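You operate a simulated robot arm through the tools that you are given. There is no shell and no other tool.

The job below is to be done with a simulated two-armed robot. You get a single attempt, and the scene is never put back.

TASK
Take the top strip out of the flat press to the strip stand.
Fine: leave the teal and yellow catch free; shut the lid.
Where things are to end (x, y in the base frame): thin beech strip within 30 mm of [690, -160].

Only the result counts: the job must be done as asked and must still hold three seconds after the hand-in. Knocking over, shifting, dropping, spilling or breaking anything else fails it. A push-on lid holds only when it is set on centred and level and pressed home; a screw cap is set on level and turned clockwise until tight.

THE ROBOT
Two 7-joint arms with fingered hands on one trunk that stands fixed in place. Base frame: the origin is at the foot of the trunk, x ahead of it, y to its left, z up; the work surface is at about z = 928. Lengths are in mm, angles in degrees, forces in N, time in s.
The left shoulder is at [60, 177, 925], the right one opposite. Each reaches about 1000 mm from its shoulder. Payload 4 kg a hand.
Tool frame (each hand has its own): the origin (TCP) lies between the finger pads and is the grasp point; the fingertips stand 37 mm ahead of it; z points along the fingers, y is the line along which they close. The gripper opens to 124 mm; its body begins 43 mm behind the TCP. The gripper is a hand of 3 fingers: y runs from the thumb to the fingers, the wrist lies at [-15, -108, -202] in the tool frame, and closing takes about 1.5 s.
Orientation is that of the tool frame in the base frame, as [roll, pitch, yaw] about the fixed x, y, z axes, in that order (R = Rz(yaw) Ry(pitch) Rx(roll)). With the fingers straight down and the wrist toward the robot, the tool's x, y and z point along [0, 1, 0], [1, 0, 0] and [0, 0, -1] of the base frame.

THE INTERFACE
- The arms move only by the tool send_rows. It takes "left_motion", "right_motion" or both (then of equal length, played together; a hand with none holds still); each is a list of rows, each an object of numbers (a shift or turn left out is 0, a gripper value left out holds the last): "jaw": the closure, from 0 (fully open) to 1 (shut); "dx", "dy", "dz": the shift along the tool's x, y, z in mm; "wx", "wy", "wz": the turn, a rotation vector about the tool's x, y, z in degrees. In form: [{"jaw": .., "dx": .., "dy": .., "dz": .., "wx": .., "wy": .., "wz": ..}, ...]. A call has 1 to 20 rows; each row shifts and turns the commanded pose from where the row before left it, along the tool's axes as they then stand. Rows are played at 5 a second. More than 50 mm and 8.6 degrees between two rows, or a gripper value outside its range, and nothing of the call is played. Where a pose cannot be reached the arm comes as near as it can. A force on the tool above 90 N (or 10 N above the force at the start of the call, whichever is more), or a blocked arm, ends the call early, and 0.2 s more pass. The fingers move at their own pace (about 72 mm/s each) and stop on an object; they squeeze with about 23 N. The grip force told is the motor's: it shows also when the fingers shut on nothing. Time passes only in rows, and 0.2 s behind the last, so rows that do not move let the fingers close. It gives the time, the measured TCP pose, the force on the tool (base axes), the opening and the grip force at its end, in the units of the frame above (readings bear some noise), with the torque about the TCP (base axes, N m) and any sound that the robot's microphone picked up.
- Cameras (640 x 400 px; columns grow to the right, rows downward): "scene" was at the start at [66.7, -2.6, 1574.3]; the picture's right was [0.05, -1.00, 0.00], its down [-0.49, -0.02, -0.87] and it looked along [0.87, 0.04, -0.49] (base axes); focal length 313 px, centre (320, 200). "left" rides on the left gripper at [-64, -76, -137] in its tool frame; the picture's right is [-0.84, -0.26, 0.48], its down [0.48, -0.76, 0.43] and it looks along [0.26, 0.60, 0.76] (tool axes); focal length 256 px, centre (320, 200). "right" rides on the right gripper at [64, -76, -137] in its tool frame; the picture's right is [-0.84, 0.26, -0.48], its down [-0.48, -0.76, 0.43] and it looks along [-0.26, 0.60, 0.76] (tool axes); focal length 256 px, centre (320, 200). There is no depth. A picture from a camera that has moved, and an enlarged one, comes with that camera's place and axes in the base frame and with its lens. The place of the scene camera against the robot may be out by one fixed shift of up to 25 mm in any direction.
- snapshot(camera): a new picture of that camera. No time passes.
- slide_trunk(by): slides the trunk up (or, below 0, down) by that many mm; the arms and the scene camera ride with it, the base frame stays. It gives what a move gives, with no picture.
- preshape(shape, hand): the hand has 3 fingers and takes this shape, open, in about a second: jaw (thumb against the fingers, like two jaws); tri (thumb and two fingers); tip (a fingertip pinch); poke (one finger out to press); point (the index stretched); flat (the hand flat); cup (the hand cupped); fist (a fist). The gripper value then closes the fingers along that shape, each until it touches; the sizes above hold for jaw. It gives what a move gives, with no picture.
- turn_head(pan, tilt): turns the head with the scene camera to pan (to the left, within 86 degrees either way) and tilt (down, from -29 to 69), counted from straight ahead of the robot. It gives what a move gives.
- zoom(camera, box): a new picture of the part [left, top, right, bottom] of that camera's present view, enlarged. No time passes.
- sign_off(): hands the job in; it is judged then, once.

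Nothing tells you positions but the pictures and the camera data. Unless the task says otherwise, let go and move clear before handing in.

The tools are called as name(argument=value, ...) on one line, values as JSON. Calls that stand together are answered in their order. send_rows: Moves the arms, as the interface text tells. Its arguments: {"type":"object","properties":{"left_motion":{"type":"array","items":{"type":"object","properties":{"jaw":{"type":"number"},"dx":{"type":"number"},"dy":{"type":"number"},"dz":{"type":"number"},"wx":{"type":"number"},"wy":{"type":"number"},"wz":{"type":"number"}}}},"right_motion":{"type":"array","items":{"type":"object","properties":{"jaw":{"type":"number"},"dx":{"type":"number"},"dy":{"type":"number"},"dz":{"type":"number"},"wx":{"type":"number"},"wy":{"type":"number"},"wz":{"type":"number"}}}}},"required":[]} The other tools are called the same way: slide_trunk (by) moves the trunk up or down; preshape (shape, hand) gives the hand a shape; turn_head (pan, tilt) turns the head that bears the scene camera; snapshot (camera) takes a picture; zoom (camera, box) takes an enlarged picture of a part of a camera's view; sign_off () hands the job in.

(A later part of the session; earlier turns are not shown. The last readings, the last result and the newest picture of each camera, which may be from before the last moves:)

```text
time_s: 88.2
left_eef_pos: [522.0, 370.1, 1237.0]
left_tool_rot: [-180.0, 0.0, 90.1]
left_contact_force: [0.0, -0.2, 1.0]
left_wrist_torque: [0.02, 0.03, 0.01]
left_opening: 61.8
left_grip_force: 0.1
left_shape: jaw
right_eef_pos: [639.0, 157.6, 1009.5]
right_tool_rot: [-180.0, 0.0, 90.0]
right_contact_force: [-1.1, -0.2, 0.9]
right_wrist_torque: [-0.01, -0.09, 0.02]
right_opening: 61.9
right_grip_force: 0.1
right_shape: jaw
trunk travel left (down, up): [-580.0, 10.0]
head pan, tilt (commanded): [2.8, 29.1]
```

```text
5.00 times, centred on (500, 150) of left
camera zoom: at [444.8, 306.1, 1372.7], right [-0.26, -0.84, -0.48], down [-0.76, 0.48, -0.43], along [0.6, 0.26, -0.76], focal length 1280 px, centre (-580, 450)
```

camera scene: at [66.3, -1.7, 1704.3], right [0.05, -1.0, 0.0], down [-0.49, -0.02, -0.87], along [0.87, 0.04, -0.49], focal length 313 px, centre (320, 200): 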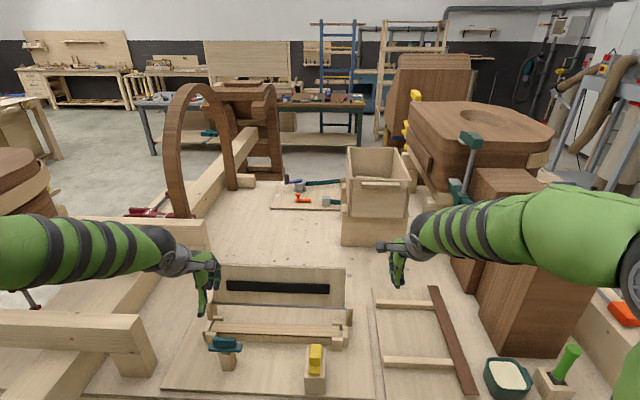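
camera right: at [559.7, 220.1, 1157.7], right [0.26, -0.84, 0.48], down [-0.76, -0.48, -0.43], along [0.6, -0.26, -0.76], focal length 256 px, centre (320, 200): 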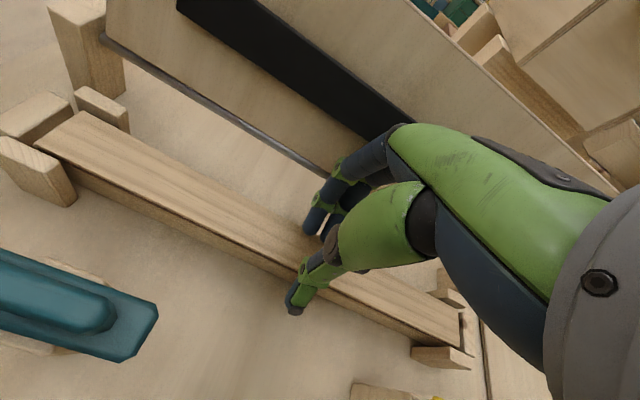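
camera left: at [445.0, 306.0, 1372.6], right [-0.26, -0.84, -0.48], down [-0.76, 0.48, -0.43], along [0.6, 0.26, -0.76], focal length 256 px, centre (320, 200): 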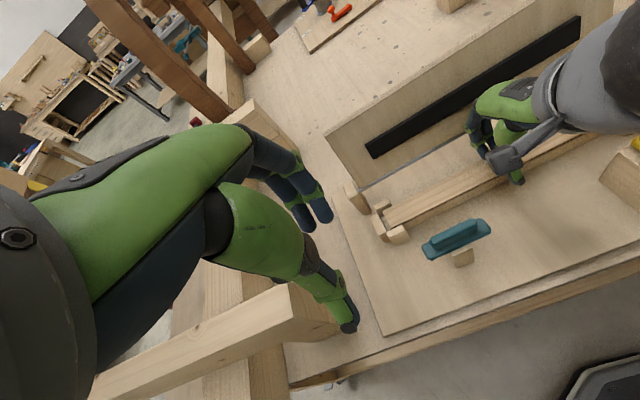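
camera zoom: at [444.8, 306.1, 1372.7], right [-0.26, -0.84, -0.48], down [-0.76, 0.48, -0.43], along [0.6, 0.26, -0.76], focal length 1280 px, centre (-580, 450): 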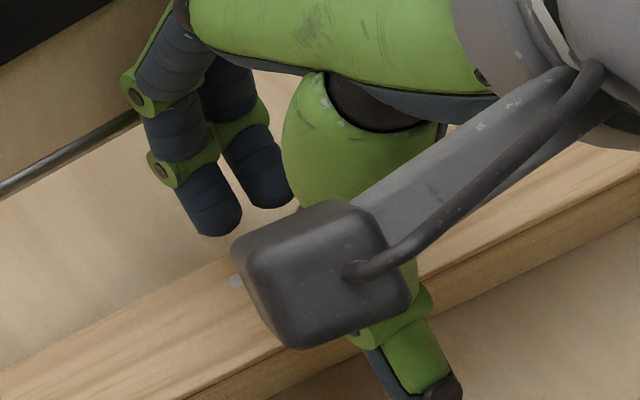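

Fingertips are just behind the strip at the right depth. Closing now.

send_rows(right_motion=[{"jaw": 0.55}, {"jaw": 0.65}, {"jaw": 0.8}, {"jaw": 1}, {"jaw": 1}, {"jaw": 1}, {"jaw": 1}, {"jaw": 1}])

zoom(camera="right", box=[220, 150, 390, 350])

zoom(camera="left", box=[380, 90, 640, 240])

```text
time_s: 90.0
left_eef_pos: [522.3, 370.9, 1237.1]
left_tool_rot: [180.0, 0.0, 90.1]
left_contact_force: [1.1, 0.6, 0.2]
left_wrist_torque: [0.01, -0.02, -0.02]
left_opening: 61.9
left_grip_force: 0.1
left_shape: jaw
right_eef_pos: [641.3, 157.6, 1010.2]
right_tool_rot: [179.8, -0.1, 89.9]
right_contact_force: [12.3, -0.8, 24.7]
right_wrist_torque: [0.04, -1.04, -0.13]
right_opening: 28.1
right_grip_force: 22.9
right_shape: jaw
trunk travel left (down, up): [-580.0, 10.0]
head pan, tilt (commanded): [2.8, 29.1]
```

```text
2.00 times, centred on (305, 250) of right
camera zoom: at [564.2, 219.6, 1147.6], right [0.25, -0.84, 0.48], down [-0.76, -0.48, -0.44], along [0.6, -0.25, -0.76], focal length 512 px, centre (350, 100)
```

zoom: 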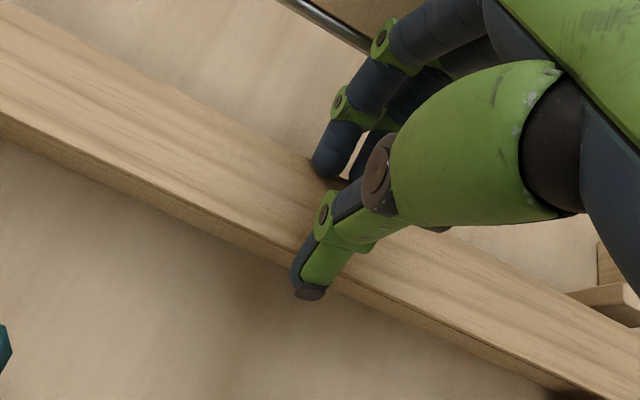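

```text
2.46 times, centred on (510, 165) of left
camera zoom: at [444.6, 305.5, 1373.1], right [-0.26, -0.84, -0.48], down [-0.76, 0.48, -0.43], along [0.6, 0.26, -0.76], focal length 630 px, centre (-148, 286)
```

zoom: 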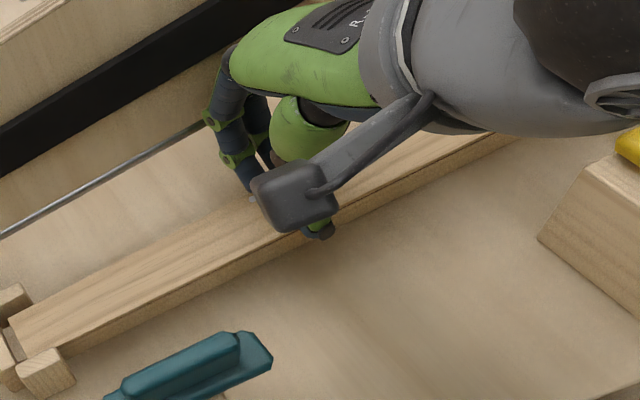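

Gripped, with the fingers pressing down on the strip's edge. I try a small lift and look at which layers come up.

send_rows(right_motion=[{"dz": -2}, {"dz": -2}, {}])

zoom(camera="left", box=[380, 90, 640, 240])

zoom(camera="right", box=[220, 150, 390, 350])

```text
time_s: 90.8
left_eef_pos: [522.4, 371.3, 1237.2]
left_tool_rot: [-180.0, 0.0, 90.2]
left_contact_force: [0.2, 0.7, 0.1]
left_wrist_torque: [-0.03, 0.05, 0.0]
left_opening: 61.8
left_grip_force: 0.0
left_shape: jaw
right_eef_pos: [639.7, 156.6, 1012.7]
right_tool_rot: [-179.9, 0.0, 90.0]
right_contact_force: [13.5, 1.2, 13.0]
right_wrist_torque: [0.06, -0.8, -0.11]
right_opening: 27.2
right_grip_force: 22.9
right_shape: jaw
trunk travel left (down, up): [-580.0, 10.0]
head pan, tilt (commanded): [2.8, 29.1]
```

```text
2.46 times, centred on (510, 165) of left
camera zoom: at [445.4, 306.0, 1372.4], right [-0.26, -0.84, -0.48], down [-0.76, 0.48, -0.43], along [0.6, 0.26, -0.76], focal length 630 px, centre (-148, 286)
```

zoom: 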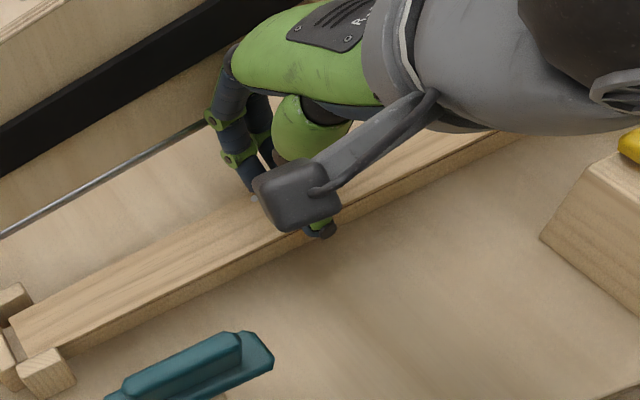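

```text
2.00 times, centred on (305, 250) of right
camera zoom: at [563.9, 219.9, 1148.5], right [0.26, -0.84, 0.48], down [-0.76, -0.48, -0.43], along [0.6, -0.26, -0.76], focal length 512 px, centre (350, 100)
```

zoom: 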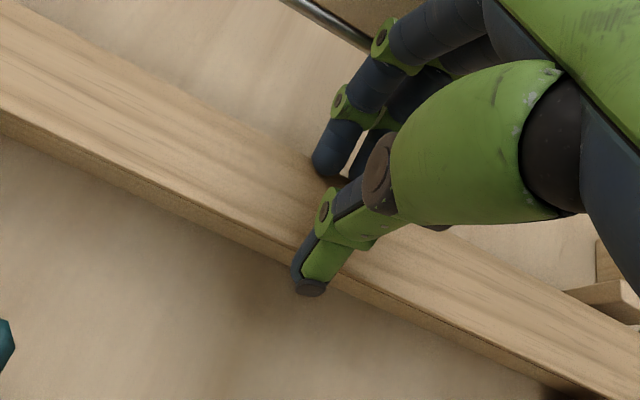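

zoom(camera="right", box=[275, 215, 335, 275])

zoom(camera="left", box=[460, 130, 540, 200])

zoom(camera="right", box=[280, 170, 330, 220])

```text
6.67 times, centred on (305, 245) of right
camera zoom: at [563.9, 219.9, 1148.5], right [0.26, -0.84, 0.48], down [-0.76, -0.48, -0.43], along [0.6, -0.26, -0.76], focal length 1707 px, centre (420, -100)
```

zoom: 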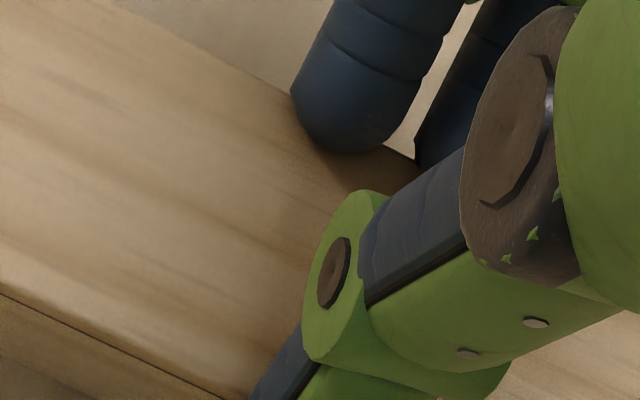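

```text
5.71 times, centred on (500, 165) of left
camera zoom: at [445.4, 306.0, 1372.4], right [-0.26, -0.84, -0.48], down [-0.76, 0.48, -0.43], along [0.6, 0.26, -0.76], focal length 1463 px, centre (-709, 400)
```

zoom: 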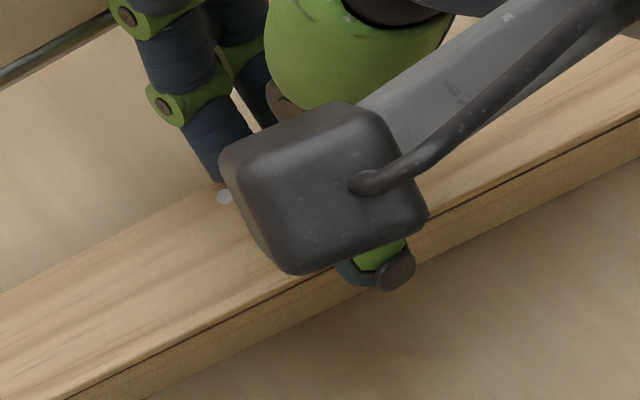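

```text
8.00 times, centred on (305, 195) of right
camera zoom: at [563.9, 219.9, 1148.5], right [0.26, -0.84, 0.48], down [-0.76, -0.48, -0.43], along [0.6, -0.26, -0.76], focal length 2048 px, centre (440, 240)
```

zoom: 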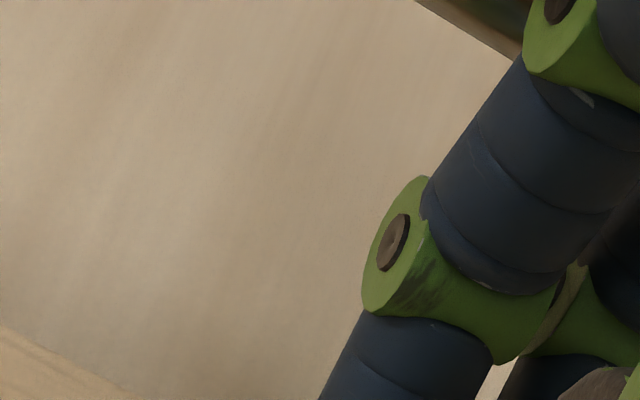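

The tips rode up onto the strip's corner because of the arm's give. I'll open, rise, and redo it slightly deeper (contact at the fingertip's widest point), which should remove the upward push while still staying off the walnut layer.

send_rows(right_motion=[{"jaw": 0.7}, {"jaw": 0.5}, {"jaw": 0.5}, {"dz": -5}, {}])

zoom(camera="right", box=[220, 150, 390, 350])

zoom(camera="left", box=[380, 190, 460, 250])

```text
time_s: 92.0
left_eef_pos: [522.1, 371.6, 1236.0]
left_tool_rot: [-180.0, 0.0, 90.1]
left_contact_force: [0.3, -0.3, 0.3]
left_wrist_torque: [-0.01, 0.0, -0.03]
left_opening: 61.9
left_grip_force: 0.1
left_shape: jaw
right_eef_pos: [639.9, 157.2, 1017.9]
right_tool_rot: [-179.9, 0.0, 90.0]
right_contact_force: [-0.1, -0.1, -0.1]
right_wrist_torque: [0.0, -0.02, -0.02]
right_opening: 61.6
right_grip_force: 0.0
right_shape: jaw
trunk travel left (down, up): [-580.0, 10.0]
head pan, tilt (commanded): [2.8, 29.1]
```

```text
2.00 times, centred on (305, 250) of right
camera zoom: at [563.2, 219.9, 1154.3], right [0.26, -0.84, 0.48], down [-0.76, -0.48, -0.43], along [0.6, -0.26, -0.76], focal length 512 px, centre (350, 100)
```

zoom: 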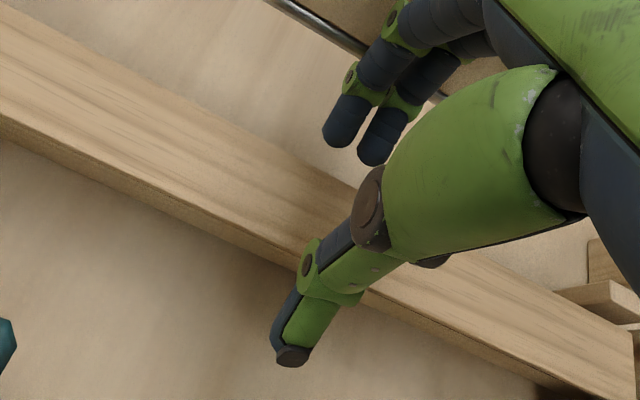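

```text
6.67 times, centred on (420, 220) of left
camera zoom: at [445.0, 306.0, 1372.5], right [-0.26, -0.84, -0.48], down [-0.76, 0.48, -0.43], along [0.6, 0.26, -0.76], focal length 1707 px, centre (-347, 67)
```

zoom: 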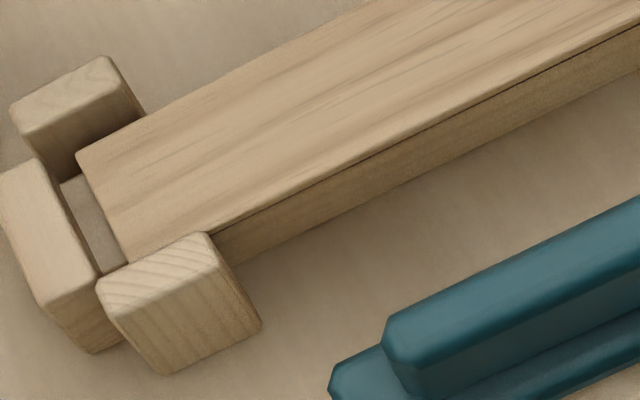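

send_rows(right_motion=[{"dz": 3}, {"dz": 3}, {"dz": 3}, {"dz": 1.5}, {}])

send_rows(right_motion=[{"jaw": 0.55}, {"jaw": 0.65}, {"jaw": 0.8}, {"jaw": 1}, {"jaw": 1}, {"jaw": 1}, {"jaw": 1}])

zoom(camera="right", box=[275, 195, 335, 255])

zoom(camera="left", box=[380, 90, 640, 240])

```text
time_s: 93.2
left_eef_pos: [521.5, 371.5, 1237.2]
left_tool_rot: [180.0, 0.0, 90.0]
left_contact_force: [-0.2, 0.1, -0.3]
left_wrist_torque: [-0.04, 0.02, 0.0]
left_opening: 61.8
left_grip_force: 0.0
left_shape: jaw
right_eef_pos: [639.1, 158.0, 1007.4]
right_tool_rot: [-180.0, 0.0, 90.0]
right_contact_force: [-1.4, -0.5, 2.2]
right_wrist_torque: [-0.03, -0.07, 0.01]
right_opening: 61.3
right_grip_force: 0.1
right_shape: jaw
trunk travel left (down, up): [-580.0, 10.0]
head pan, tilt (commanded): [2.8, 29.1]
```

```text
time_s: 94.8
left_eef_pos: [521.6, 370.7, 1237.2]
left_tool_rot: [180.0, 0.0, 90.0]
left_contact_force: [-0.7, 0.5, -0.5]
left_wrist_torque: [0.03, 0.02, 0.01]
left_opening: 61.7
left_grip_force: 0.1
left_shape: jaw
right_eef_pos: [640.9, 156.6, 1008.0]
right_tool_rot: [179.9, -0.1, 90.0]
right_contact_force: [12.7, -1.7, 13.2]
right_wrist_torque: [-0.07, -0.62, -0.07]
right_opening: 29.1
right_grip_force: 22.9
right_shape: jaw
trunk travel left (down, up): [-580.0, 10.0]
head pan, tilt (commanded): [2.8, 29.1]
```

```text
6.67 times, centred on (305, 225) of right
camera zoom: at [564.2, 219.9, 1144.7], right [0.26, -0.84, 0.48], down [-0.76, -0.48, -0.44], along [0.6, -0.25, -0.76], focal length 1707 px, centre (420, 33)
```

zoom: 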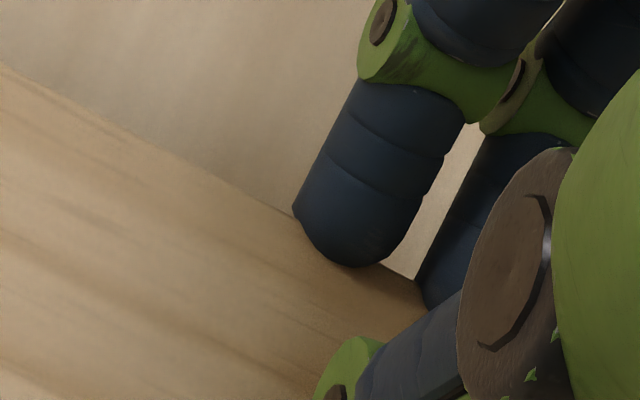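

```text
2.46 times, centred on (510, 165) of left
camera zoom: at [445.3, 305.7, 1372.7], right [-0.26, -0.84, -0.48], down [-0.76, 0.48, -0.43], along [0.6, 0.26, -0.76], focal length 630 px, centre (-148, 286)
```

zoom: 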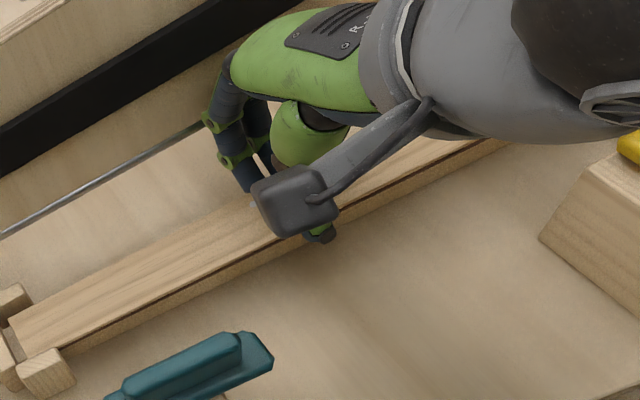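

send_rows(right_motion=[{"dz": -2}, {"dz": -2}, {"dz": -2}, {}])

zoom(camera="left", box=[380, 90, 640, 240])

zoom(camera="right", box=[200, 150, 400, 390])

```text
time_s: 95.8
left_eef_pos: [522.0, 371.1, 1236.3]
left_tool_rot: [-180.0, 0.0, 90.1]
left_contact_force: [0.2, -0.2, 0.5]
left_wrist_torque: [-0.02, -0.01, 0.01]
left_opening: 61.9
left_grip_force: 0.1
left_shape: jaw
right_eef_pos: [639.0, 157.8, 1012.0]
right_tool_rot: [-179.9, -0.1, 90.0]
right_contact_force: [7.4, 0.1, 0.2]
right_wrist_torque: [0.03, -0.29, -0.11]
right_opening: 26.8
right_grip_force: 23.6
right_shape: jaw
trunk travel left (down, up): [-580.0, 10.0]
head pan, tilt (commanded): [2.8, 29.1]
```

```text
2.46 times, centred on (510, 165) of left
camera zoom: at [445.3, 306.0, 1372.4], right [-0.26, -0.84, -0.48], down [-0.76, 0.48, -0.43], along [0.6, 0.26, -0.76], focal length 630 px, centre (-148, 286)
```

zoom: 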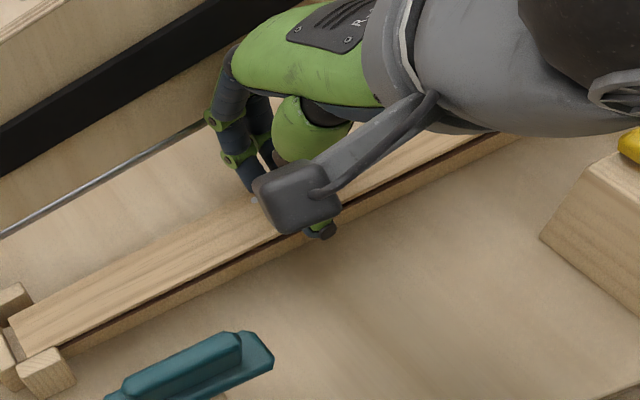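

```text
1.67 times, centred on (300, 270) of right
camera zoom: at [563.2, 220.4, 1148.6], right [0.26, -0.84, 0.48], down [-0.76, -0.48, -0.43], along [0.6, -0.26, -0.76], focal length 427 px, centre (353, 83)
```

zoom: 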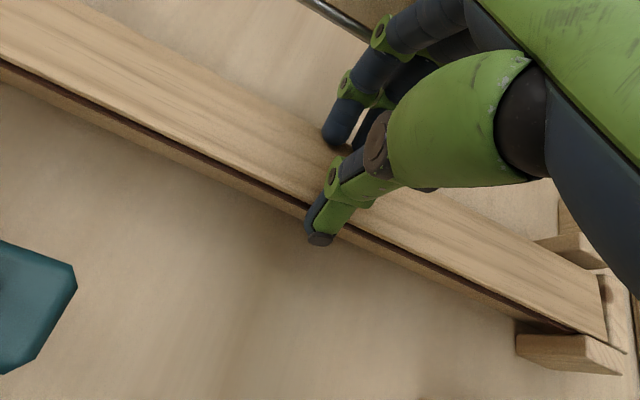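

The strip seems to be rising. I zoom in to see whether the walnut stays down.

zoom(camera="left", box=[400, 180, 470, 230])

zoom(camera="right", box=[200, 170, 290, 250])

zoom(camera="right", box=[330, 290, 410, 380])

```text
8.00 times, centred on (435, 205) of left
camera zoom: at [445.3, 306.0, 1372.4], right [-0.26, -0.84, -0.48], down [-0.76, 0.48, -0.43], along [0.6, 0.26, -0.76], focal length 2048 px, centre (-600, 160)
```

zoom: 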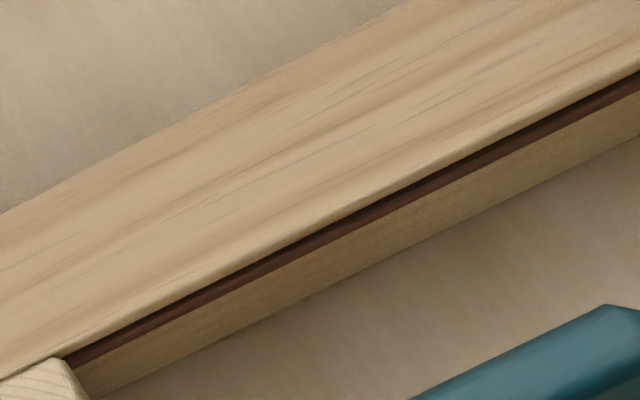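

```text
5.00 times, centred on (245, 210) of right
camera zoom: at [563.2, 220.4, 1148.6], right [0.26, -0.84, 0.48], down [-0.76, -0.48, -0.43], along [0.6, -0.26, -0.76], focal length 1280 px, centre (695, 150)
```

zoom: 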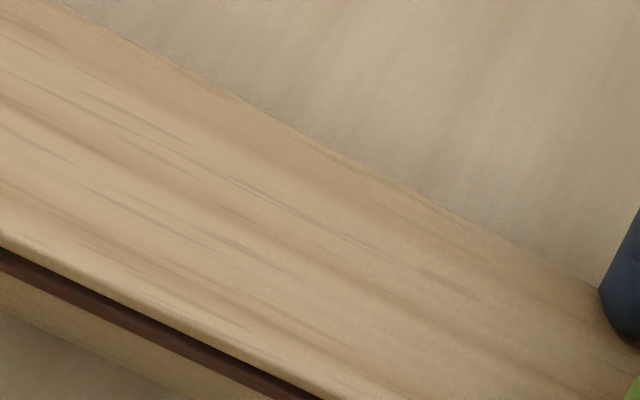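

```text
4.44 times, centred on (370, 335) of right
camera zoom: at [563.2, 220.4, 1148.6], right [0.26, -0.84, 0.48], down [-0.76, -0.48, -0.43], along [0.6, -0.26, -0.76], focal length 1138 px, centre (98, -400)
```

zoom: 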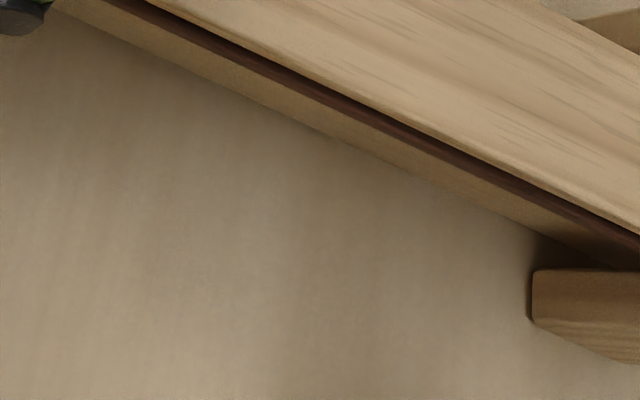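

There is a dark gap between the lifted top strip and the walnut, which remains on the bed. I lift further slowly.

send_rows(right_motion=[{"dz": -2}, {"dz": -2}, {"dz": -2}, {}])

zoom(camera="left", box=[380, 90, 640, 240])

zoom(camera="right", box=[200, 150, 400, 390])

```text
time_s: 96.8
left_eef_pos: [521.6, 370.7, 1236.8]
left_tool_rot: [179.9, -0.1, 90.2]
left_contact_force: [1.0, -0.3, -0.4]
left_wrist_torque: [-0.02, -0.02, -0.01]
left_opening: 61.8
left_grip_force: 0.0
left_shape: jaw
right_eef_pos: [640.0, 156.7, 1018.8]
right_tool_rot: [180.0, 0.0, 90.0]
right_contact_force: [0.7, -0.1, -0.1]
right_wrist_torque: [-0.05, -0.05, -0.14]
right_opening: 26.7
right_grip_force: 23.0
right_shape: jaw
trunk travel left (down, up): [-580.0, 10.0]
head pan, tilt (commanded): [2.8, 29.1]
```

```text
2.46 times, centred on (510, 165) of left
camera zoom: at [445.0, 306.1, 1372.5], right [-0.26, -0.84, -0.48], down [-0.76, 0.48, -0.43], along [0.6, 0.26, -0.76], focal length 630 px, centre (-148, 286)
```

zoom: 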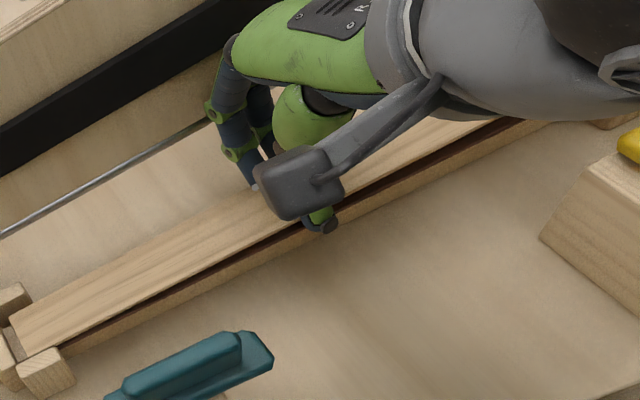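

```text
1.67 times, centred on (300, 270) of right
camera zoom: at [563.7, 219.6, 1155.1], right [0.26, -0.84, 0.48], down [-0.76, -0.48, -0.43], along [0.6, -0.26, -0.76], focal length 427 px, centre (353, 83)
```

zoom: 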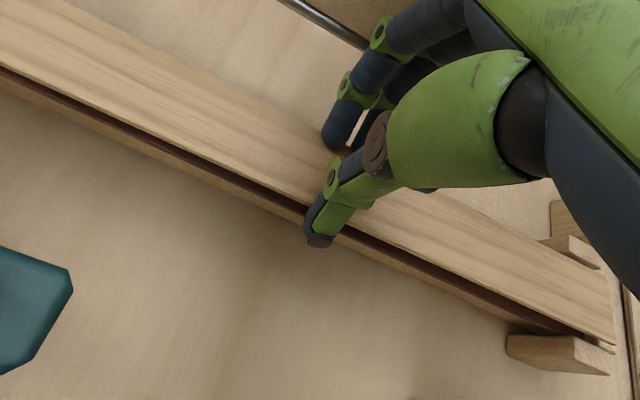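

send_rows(right_motion=[{"dz": -4}, {"dz": -4}, {"dz": -4}, {}])

zoom(camera="left", box=[360, 90, 640, 260])

zoom(camera="right", box=[0, 100, 400, 390])

```text
time_s: 97.8
left_eef_pos: [521.9, 371.3, 1236.9]
left_tool_rot: [180.0, -0.1, 90.1]
left_contact_force: [-0.3, 0.2, 0.6]
left_wrist_torque: [-0.01, 0.02, 0.02]
left_opening: 61.7
left_grip_force: 0.1
left_shape: jaw
right_eef_pos: [641.1, 159.0, 1032.0]
right_tool_rot: [-179.9, 0.0, 89.9]
right_contact_force: [-0.2, -0.6, -1.1]
right_wrist_torque: [0.02, 0.0, 0.02]
right_opening: 26.1
right_grip_force: 23.3
right_shape: jaw
trunk travel left (down, up): [-580.0, 10.0]
head pan, tilt (commanded): [2.8, 29.1]
```

```text
2.29 times, centred on (500, 175) of left
camera zoom: at [445.0, 306.1, 1372.6], right [-0.26, -0.84, -0.48], down [-0.76, 0.48, -0.43], along [0.6, 0.26, -0.76], focal length 585 px, centre (-91, 257)
```

zoom: 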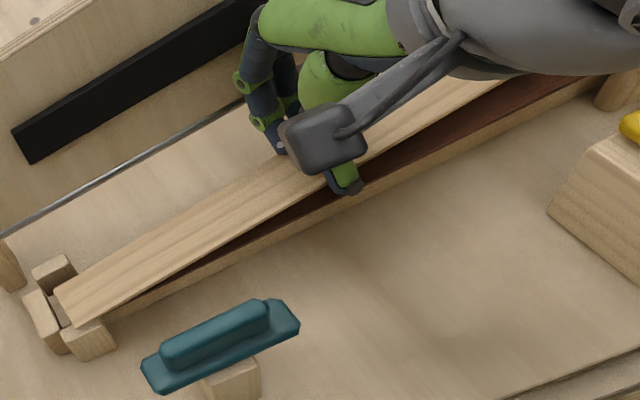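

```text
1.38 times, centred on (200, 245) of right
camera zoom: at [564.4, 220.2, 1168.0], right [0.26, -0.84, 0.48], down [-0.76, -0.48, -0.43], along [0.6, -0.26, -0.76], focal length 353 px, centre (486, 138)
```

zoom: 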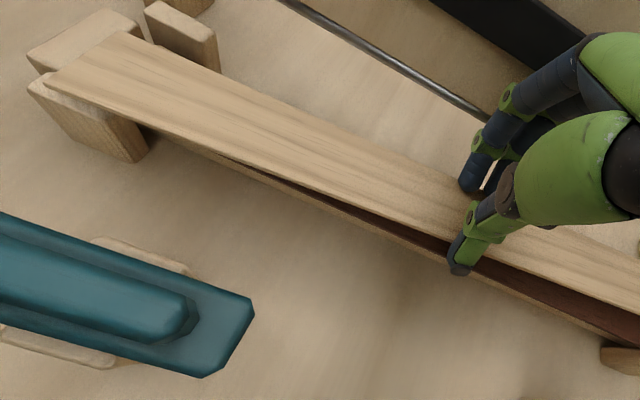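

The top strip alone is lifted and the walnut stays on the bed; its left end hangs slightly lower. I continue lifting straight up.

send_rows(right_motion=[{"dz": -5}, {"dz": -5}, {"dz": -5}, {"dz": -5}, {}])

zoom(camera="left", box=[360, 90, 640, 260])

zoom(camera="right", box=[0, 100, 400, 390])

zoom(camera="scene", box=[180, 230, 400, 380])

```text
time_s: 99.0
left_eef_pos: [521.6, 371.3, 1236.8]
left_tool_rot: [-179.9, 0.0, 90.2]
left_contact_force: [-0.5, -1.0, 0.6]
left_wrist_torque: [-0.03, 0.02, -0.01]
left_opening: 61.6
left_grip_force: 0.1
left_shape: jaw
right_eef_pos: [640.0, 157.2, 1051.8]
right_tool_rot: [180.0, 0.1, 90.0]
right_contact_force: [-0.3, 0.4, 0.6]
right_wrist_torque: [0.0, 0.01, 0.02]
right_opening: 26.3
right_grip_force: 22.9
right_shape: jaw
trunk travel left (down, up): [-580.0, 10.0]
head pan, tilt (commanded): [2.8, 29.1]
```

```text
2.29 times, centred on (500, 175) of left
camera zoom: at [445.0, 306.1, 1372.6], right [-0.26, -0.84, -0.48], down [-0.76, 0.48, -0.43], along [0.6, 0.26, -0.76], focal length 585 px, centre (-91, 257)
```

zoom: 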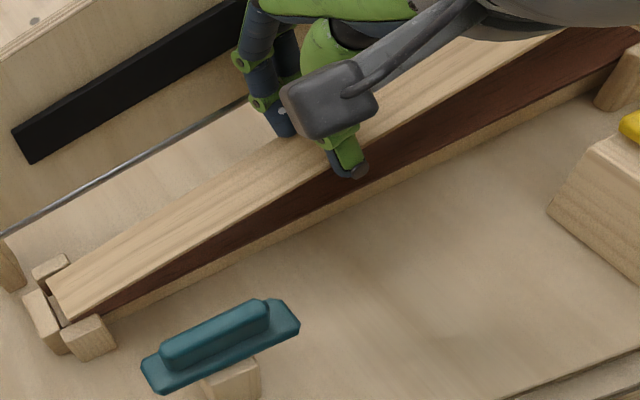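

```text
1.38 times, centred on (200, 245) of right
camera zoom: at [563.6, 220.0, 1187.8], right [0.26, -0.84, 0.48], down [-0.76, -0.48, -0.43], along [0.6, -0.26, -0.76], focal length 353 px, centre (486, 138)
```

zoom: 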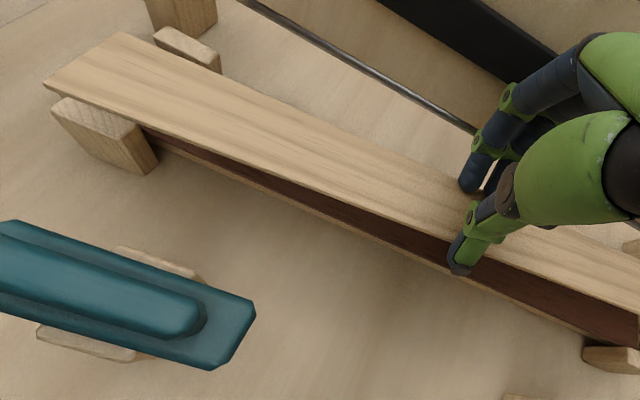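

```text
2.67 times, centred on (290, 305) of scene
camera zoom: at [66.7, -2.5, 1704.3], right [0.05, -1.0, 0.0], down [-0.49, -0.02, -0.87], along [0.87, 0.04, -0.49], focal length 836 px, centre (400, -80)
```

zoom: 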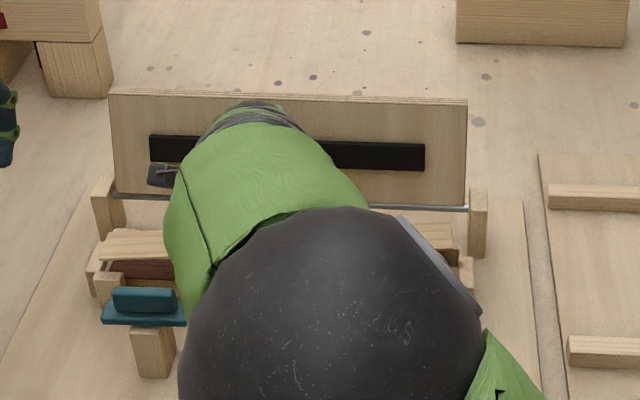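

The strip is free and held level enough. I move it away from the lid toward the robot, raise it above the catches, then carry it right.

send_rows(right_motion=[{"dy": -6, "dz": -4}, {"dy": -8, "dz": -6}, {"dy": -8, "dz": -8}, {"dy": -8, "dz": -10}, {"dz": -12}, {"dz": -12}, {"dz": -12}, {"dz": -12}, {}])

snapshot(camera="left")

snapshot(camera="right")

snapshot(camera="scene")

```text
time_s: 101.0
left_eef_pos: [522.2, 371.2, 1236.0]
left_tool_rot: [180.0, 0.0, 90.2]
left_contact_force: [0.0, -0.1, -0.1]
left_wrist_torque: [0.0, 0.03, 0.01]
left_opening: 61.8
left_grip_force: 0.1
left_shape: jaw
right_eef_pos: [610.1, 157.1, 1128.0]
right_tool_rot: [180.0, 0.0, 90.1]
right_contact_force: [-0.5, 0.2, 0.0]
right_wrist_torque: [0.0, -0.04, 0.02]
right_opening: 26.1
right_grip_force: 23.2
right_shape: jaw
trunk travel left (down, up): [-580.0, 10.0]
head pan, tilt (commanded): [2.8, 29.1]
```

```text
taken
camera left: at [445.1, 306.1, 1372.5], right [-0.26, -0.84, -0.48], down [-0.76, 0.48, -0.43], along [0.6, 0.26, -0.76], focal length 256 px, centre (320, 200)
```

left: 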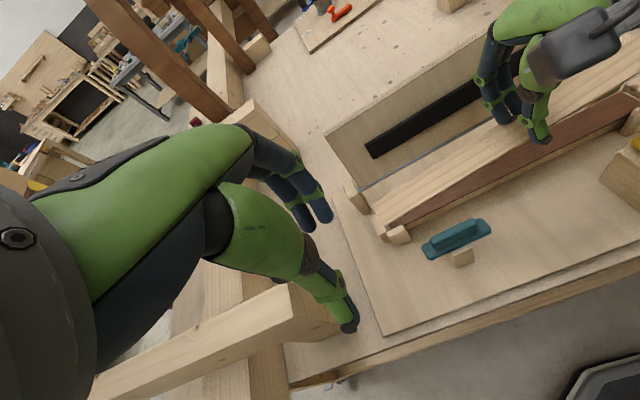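

```text
taken
camera right: at [533.6, 220.0, 1264.2], right [0.26, -0.84, 0.48], down [-0.76, -0.48, -0.43], along [0.6, -0.26, -0.76], focal length 256 px, centre (320, 200)
```

right: 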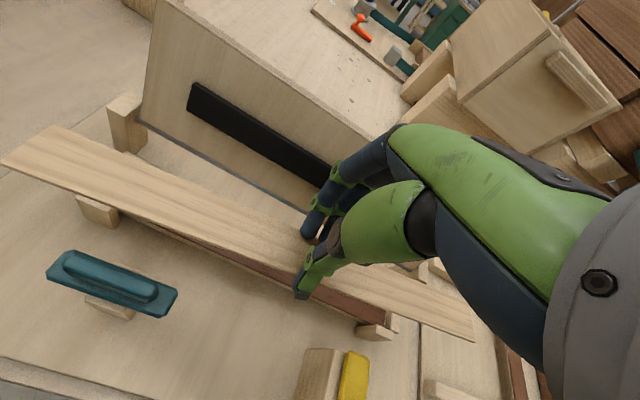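

```text
taken
camera scene: at [66.8, -2.4, 1704.3], right [0.05, -1.0, 0.0], down [-0.49, -0.02, -0.87], along [0.87, 0.04, -0.49], focal length 313 px, centre (320, 200)
```

scene: 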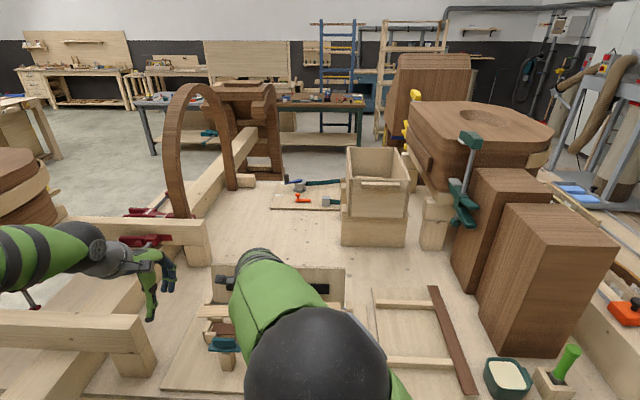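

The strip hangs nearly level (left end a few mm low, ~3° yawed), walnut still in the press. I carry it to the right in front of the lid.

send_rows(right_motion=[{"dx": -15, "dy": -4}, {"dx": -28, "dy": -6}, {"dx": -35, "dy": -7}, {"dx": -35, "dy": -7}, {"dx": -35, "dy": -7}, {"dx": -35, "dy": -7}, {"dx": -35, "dy": -5}, {"dx": -35, "dy": -2}, {"dx": -35}, {"dx": -25}, {"dx": -12}, {}])

snapshot(camera="left")

snapshot(camera="right")

snapshot(camera="scene")

```text
time_s: 103.6
left_eef_pos: [521.4, 371.8, 1235.6]
left_tool_rot: [-180.0, 0.0, 90.1]
left_contact_force: [0.6, 0.6, 0.2]
left_wrist_torque: [0.03, -0.04, -0.01]
left_opening: 62.0
left_grip_force: 0.1
left_shape: jaw
right_eef_pos: [565.0, -167.7, 1128.0]
right_tool_rot: [-179.9, 0.0, 90.0]
right_contact_force: [-0.5, 0.3, 0.1]
right_wrist_torque: [0.03, 0.0, 0.0]
right_opening: 25.9
right_grip_force: 22.9
right_shape: jaw
trunk travel left (down, up): [-580.0, 10.0]
head pan, tilt (commanded): [2.8, 29.1]
```

```text
taken
camera left: at [444.9, 306.1, 1372.6], right [-0.26, -0.84, -0.48], down [-0.76, 0.48, -0.43], along [0.6, 0.26, -0.76], focal length 256 px, centre (320, 200)
```

left: 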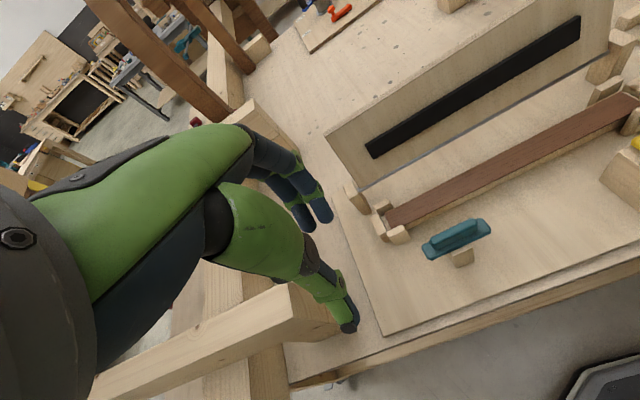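

```text
taken
camera right: at [489.2, -105.2, 1263.5], right [0.26, -0.84, 0.48], down [-0.76, -0.48, -0.43], along [0.6, -0.26, -0.76], focal length 256 px, centre (320, 200)
```

right: 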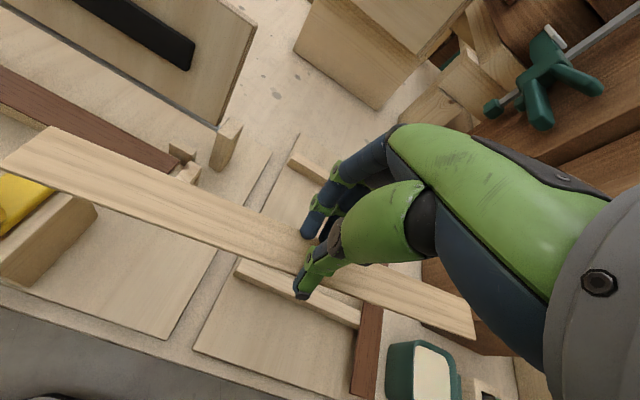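

```text
taken
camera scene: at [66.6, -2.4, 1704.3], right [0.05, -1.0, 0.0], down [-0.49, -0.02, -0.87], along [0.87, 0.04, -0.49], focal length 313 px, centre (320, 200)
```

scene: 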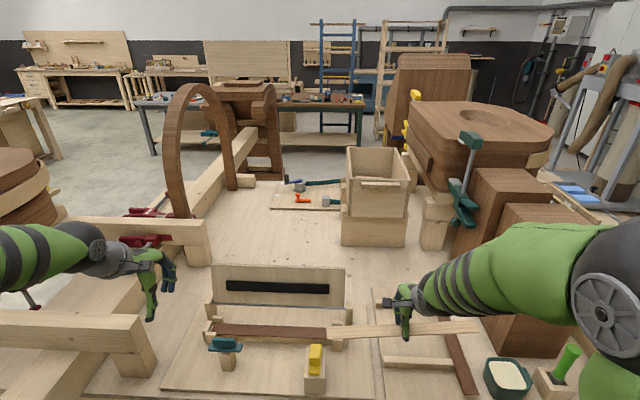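

The strip is held well with the press's walnut undisturbed. I rotate it slowly about the vertical to lie along x.

send_rows(right_motion=[{"wz": -3}, {"wz": -4.5}, {"wz": -5}, {"wz": -5}, {"wz": -5}, {"wz": -5}, {"wz": -5}, {"wz": -5}, {"wz": -5}, {"wz": -3}])

snapshot(camera="scene")

snapshot(camera="right")

```text
time_s: 105.8
left_eef_pos: [521.5, 370.3, 1236.6]
left_tool_rot: [-179.9, 0.0, 90.2]
left_contact_force: [0.1, -0.7, -0.4]
left_wrist_torque: [-0.02, 0.01, 0.02]
left_opening: 61.6
left_grip_force: 0.0
left_shape: jaw
right_eef_pos: [564.9, -167.4, 1127.0]
right_tool_rot: [180.0, 0.0, 135.6]
right_contact_force: [0.0, 0.1, -0.2]
right_wrist_torque: [0.0, -0.01, -0.02]
right_opening: 26.1
right_grip_force: 23.7
right_shape: jaw
trunk travel left (down, up): [-580.0, 10.0]
head pan, tilt (commanded): [2.8, 29.1]
```

```text
taken
camera scene: at [66.7, -2.8, 1704.3], right [0.05, -1.0, 0.0], down [-0.49, -0.02, -0.87], along [0.87, 0.04, -0.49], focal length 313 px, centre (320, 200)
```

scene: 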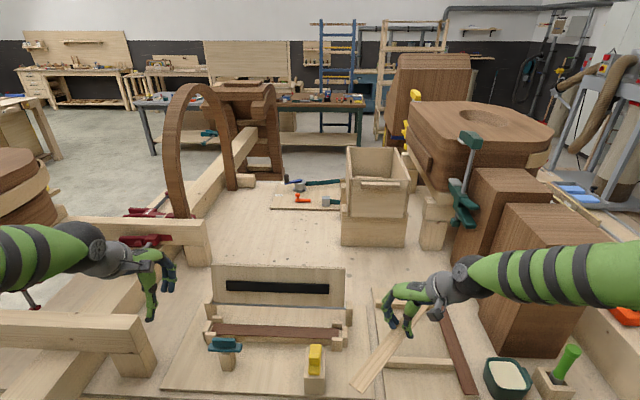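

```text
taken
camera right: at [466.1, -178.1, 1263.9], right [0.78, -0.4, 0.48], down [-0.19, -0.88, -0.43], along [0.6, 0.25, -0.76], focal length 256 px, centre (320, 200)
```

right: 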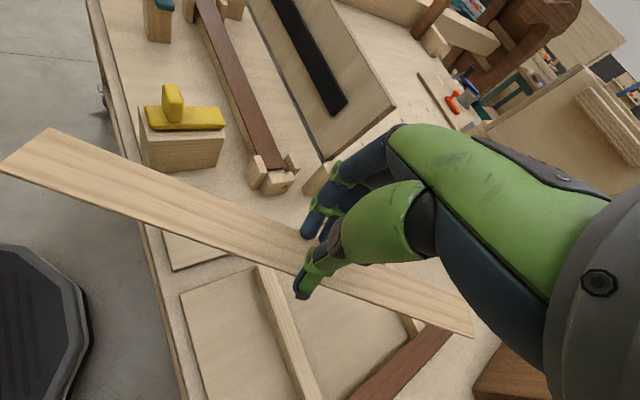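

send_rows(right_motion=[{"wz": -3}, {"wz": -4.5}, {"wz": -5}, {"wz": -5}, {"wz": -5}, {"wz": -5}, {"wz": -5}, {"wz": -5}, {"wz": -4}, {}])

snapshot(camera="scene")

snapshot(camera="right")

```text
time_s: 108.0
left_eef_pos: [521.4, 369.8, 1237.2]
left_tool_rot: [180.0, 0.0, 90.0]
left_contact_force: [-0.6, 0.5, 1.1]
left_wrist_torque: [0.02, -0.02, -0.01]
left_opening: 61.8
left_grip_force: 0.1
left_shape: jaw
right_eef_pos: [565.1, -167.6, 1128.0]
right_tool_rot: [-179.9, 0.1, 177.1]
right_contact_force: [0.4, 1.1, 0.3]
right_wrist_torque: [-0.02, 0.0, 0.0]
right_opening: 26.0
right_grip_force: 22.8
right_shape: jaw
trunk travel left (down, up): [-580.0, 10.0]
head pan, tilt (commanded): [2.8, 29.1]
```

```text
taken
camera scene: at [66.6, -2.7, 1704.3], right [0.05, -1.0, 0.0], down [-0.49, -0.02, -0.87], along [0.87, 0.04, -0.49], focal length 313 px, centre (320, 200)
```

scene: 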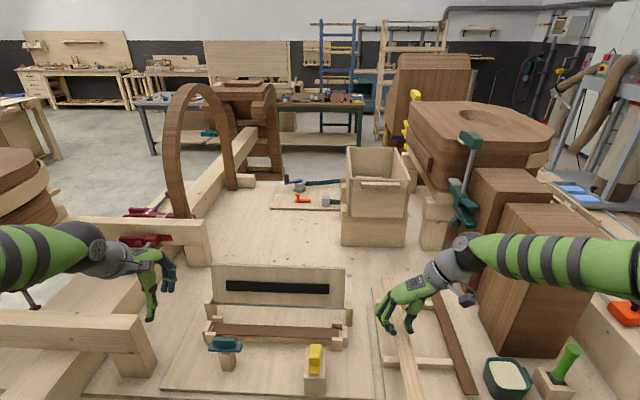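

```text
taken
camera right: at [497.3, -240.9, 1264.0], right [0.85, 0.21, 0.48], down [0.44, -0.78, -0.43], along [0.29, 0.58, -0.76], focal length 256 px, centre (320, 200)
```

right: 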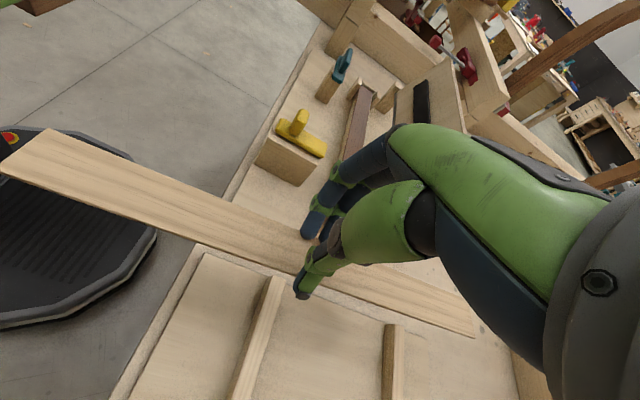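

zoom(camera="right", box=[0, 110, 120, 200])

zoom(camera="right", box=[400, 270, 520, 360])

zoom(camera="scene", box=[360, 260, 500, 400])

```text
4.44 times, centred on (60, 155) of right
camera zoom: at [497.3, -240.9, 1264.0], right [0.85, 0.21, 0.48], down [0.44, -0.78, -0.43], along [0.29, 0.58, -0.76], focal length 1138 px, centre (1476, 400)
```

zoom: 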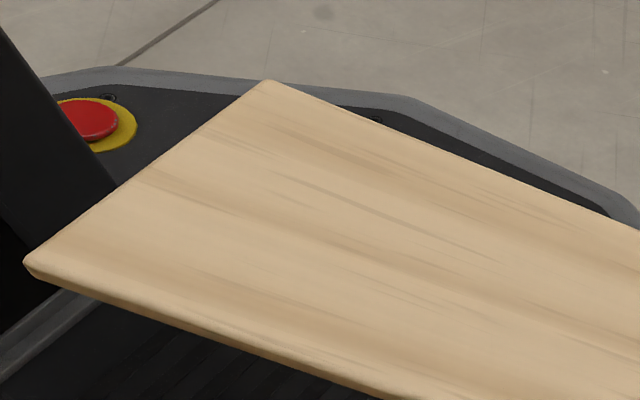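

```text
4.44 times, centred on (460, 315) of right
camera zoom: at [497.3, -240.9, 1264.0], right [0.85, 0.21, 0.48], down [0.44, -0.78, -0.43], along [0.29, 0.58, -0.76], focal length 1138 px, centre (-302, -311)
```

zoom: 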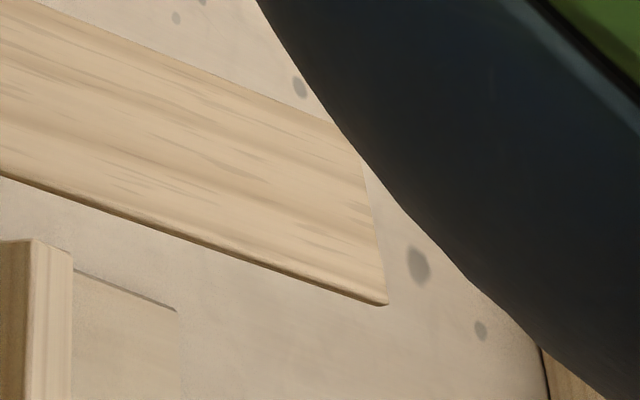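

```text
2.86 times, centred on (430, 330) of scene
camera zoom: at [66.6, -2.7, 1704.3], right [0.05, -1.0, 0.0], down [-0.49, -0.02, -0.87], along [0.87, 0.04, -0.49], focal length 895 px, centre (6, -171)
```

zoom: 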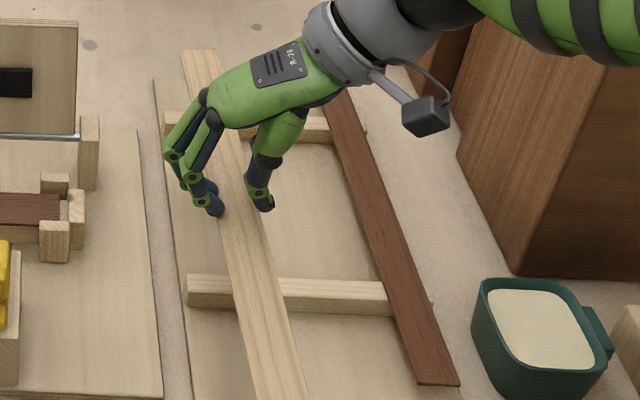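

The strip is along x: centre ≈ (564, -161), tilted and yawed about 2°. I check the clearance of the tall blocks on the right before moving forward.

zoom(camera="scene", box=[400, 150, 640, 390])

turn_head(pan=-20, tilt=35)

snapshot(camera="scene")

```text
1.67 times, centred on (520, 270) of scene
camera zoom: at [66.6, -2.7, 1704.3], right [0.05, -1.0, 0.0], down [-0.49, -0.02, -0.87], along [0.87, 0.04, -0.49], focal length 522 px, centre (-13, 83)
```

zoom: 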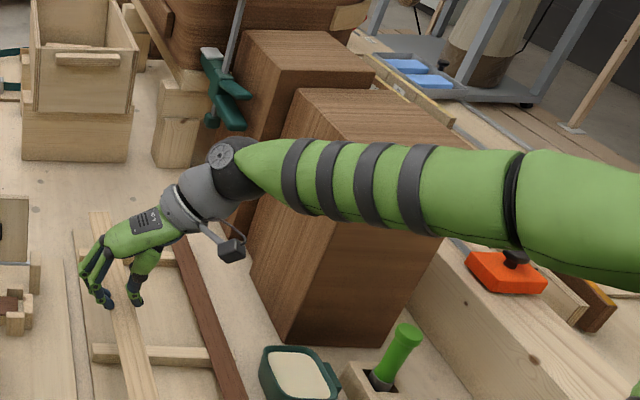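

```text
time_s: 108.8
left_eef_pos: [521.5, 371.6, 1236.1]
left_tool_rot: [-179.9, 0.0, 90.1]
left_contact_force: [-1.3, -0.2, -0.7]
left_wrist_torque: [-0.04, 0.02, -0.05]
left_opening: 62.2
left_grip_force: 0.0
left_shape: jaw
right_eef_pos: [565.7, -168.3, 1128.3]
right_tool_rot: [-179.9, 0.0, 177.1]
right_contact_force: [0.0, 0.1, -0.7]
right_wrist_torque: [-0.01, -0.03, -0.04]
right_opening: 26.1
right_grip_force: 23.4
right_shape: jaw
trunk travel left (down, up): [-580.0, 10.0]
head pan, tilt (commanded): [-20.0, 35.0]
```

```text
taken
camera scene: at [58.8, -37.1, 1695.2], right [-0.34, -0.94, 0.0], down [-0.54, 0.2, -0.82], along [0.77, -0.28, -0.57], focal length 313 px, centre (320, 200)
```

scene: 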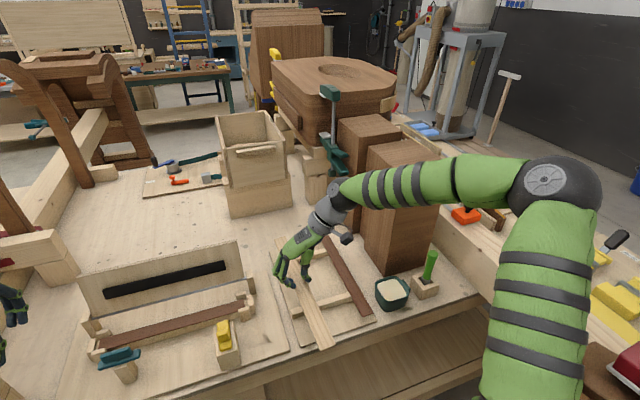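

Clearances are fine. I level and align the strip (2° each), then move it forward over the rails.

send_rows(right_motion=[{"wz": 1, "wy": 1}, {"wz": 1, "wy": 1}, {"dx": -15, "dy": 1.3}, {"dx": -25, "dy": 2.1}, {"dx": -25, "dy": 2.1}, {"dx": -25, "dy": 2.1}, {"dx": -25, "dy": 2.1}, {"dx": -10, "dy": 1}, {}])

snapshot(camera="scene")

snapshot(camera="right")

```text
time_s: 110.8
left_eef_pos: [521.7, 370.6, 1236.6]
left_tool_rot: [-180.0, 0.0, 90.1]
left_contact_force: [0.3, -0.9, -0.3]
left_wrist_torque: [-0.03, -0.02, -0.01]
left_opening: 61.9
left_grip_force: 0.0
left_shape: jaw
right_eef_pos: [690.2, -169.1, 1123.2]
right_tool_rot: [-180.0, -2.0, 174.9]
right_contact_force: [-0.5, -0.9, -1.6]
right_wrist_torque: [0.0, 0.01, -0.02]
right_opening: 26.2
right_grip_force: 22.5
right_shape: jaw
trunk travel left (down, up): [-580.0, 10.0]
head pan, tilt (commanded): [-20.0, 35.0]
```

```text
taken
camera scene: at [58.8, -37.2, 1695.1], right [-0.34, -0.94, 0.0], down [-0.54, 0.2, -0.82], along [0.77, -0.28, -0.57], focal length 313 px, centre (320, 200)
```

scene: 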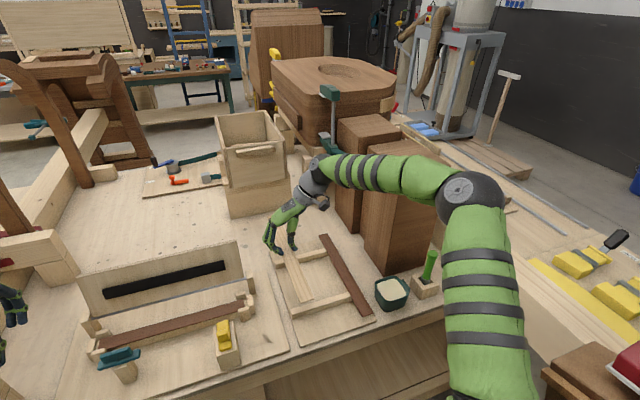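

```text
taken
camera right: at [624.4, -239.8, 1262.2], right [0.87, 0.18, 0.45], down [0.4, -0.8, -0.45], along [0.28, 0.57, -0.77], focal length 256 px, centre (320, 200)
```

right: 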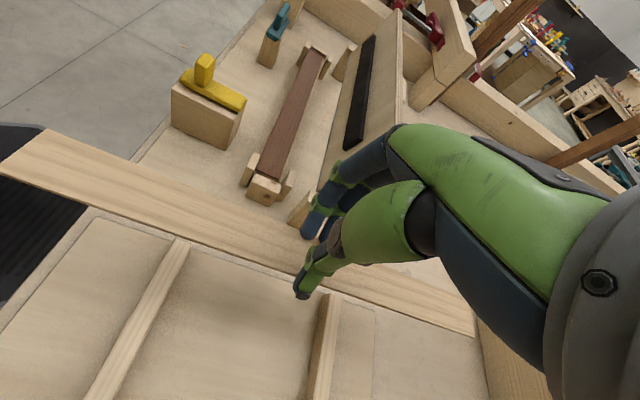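

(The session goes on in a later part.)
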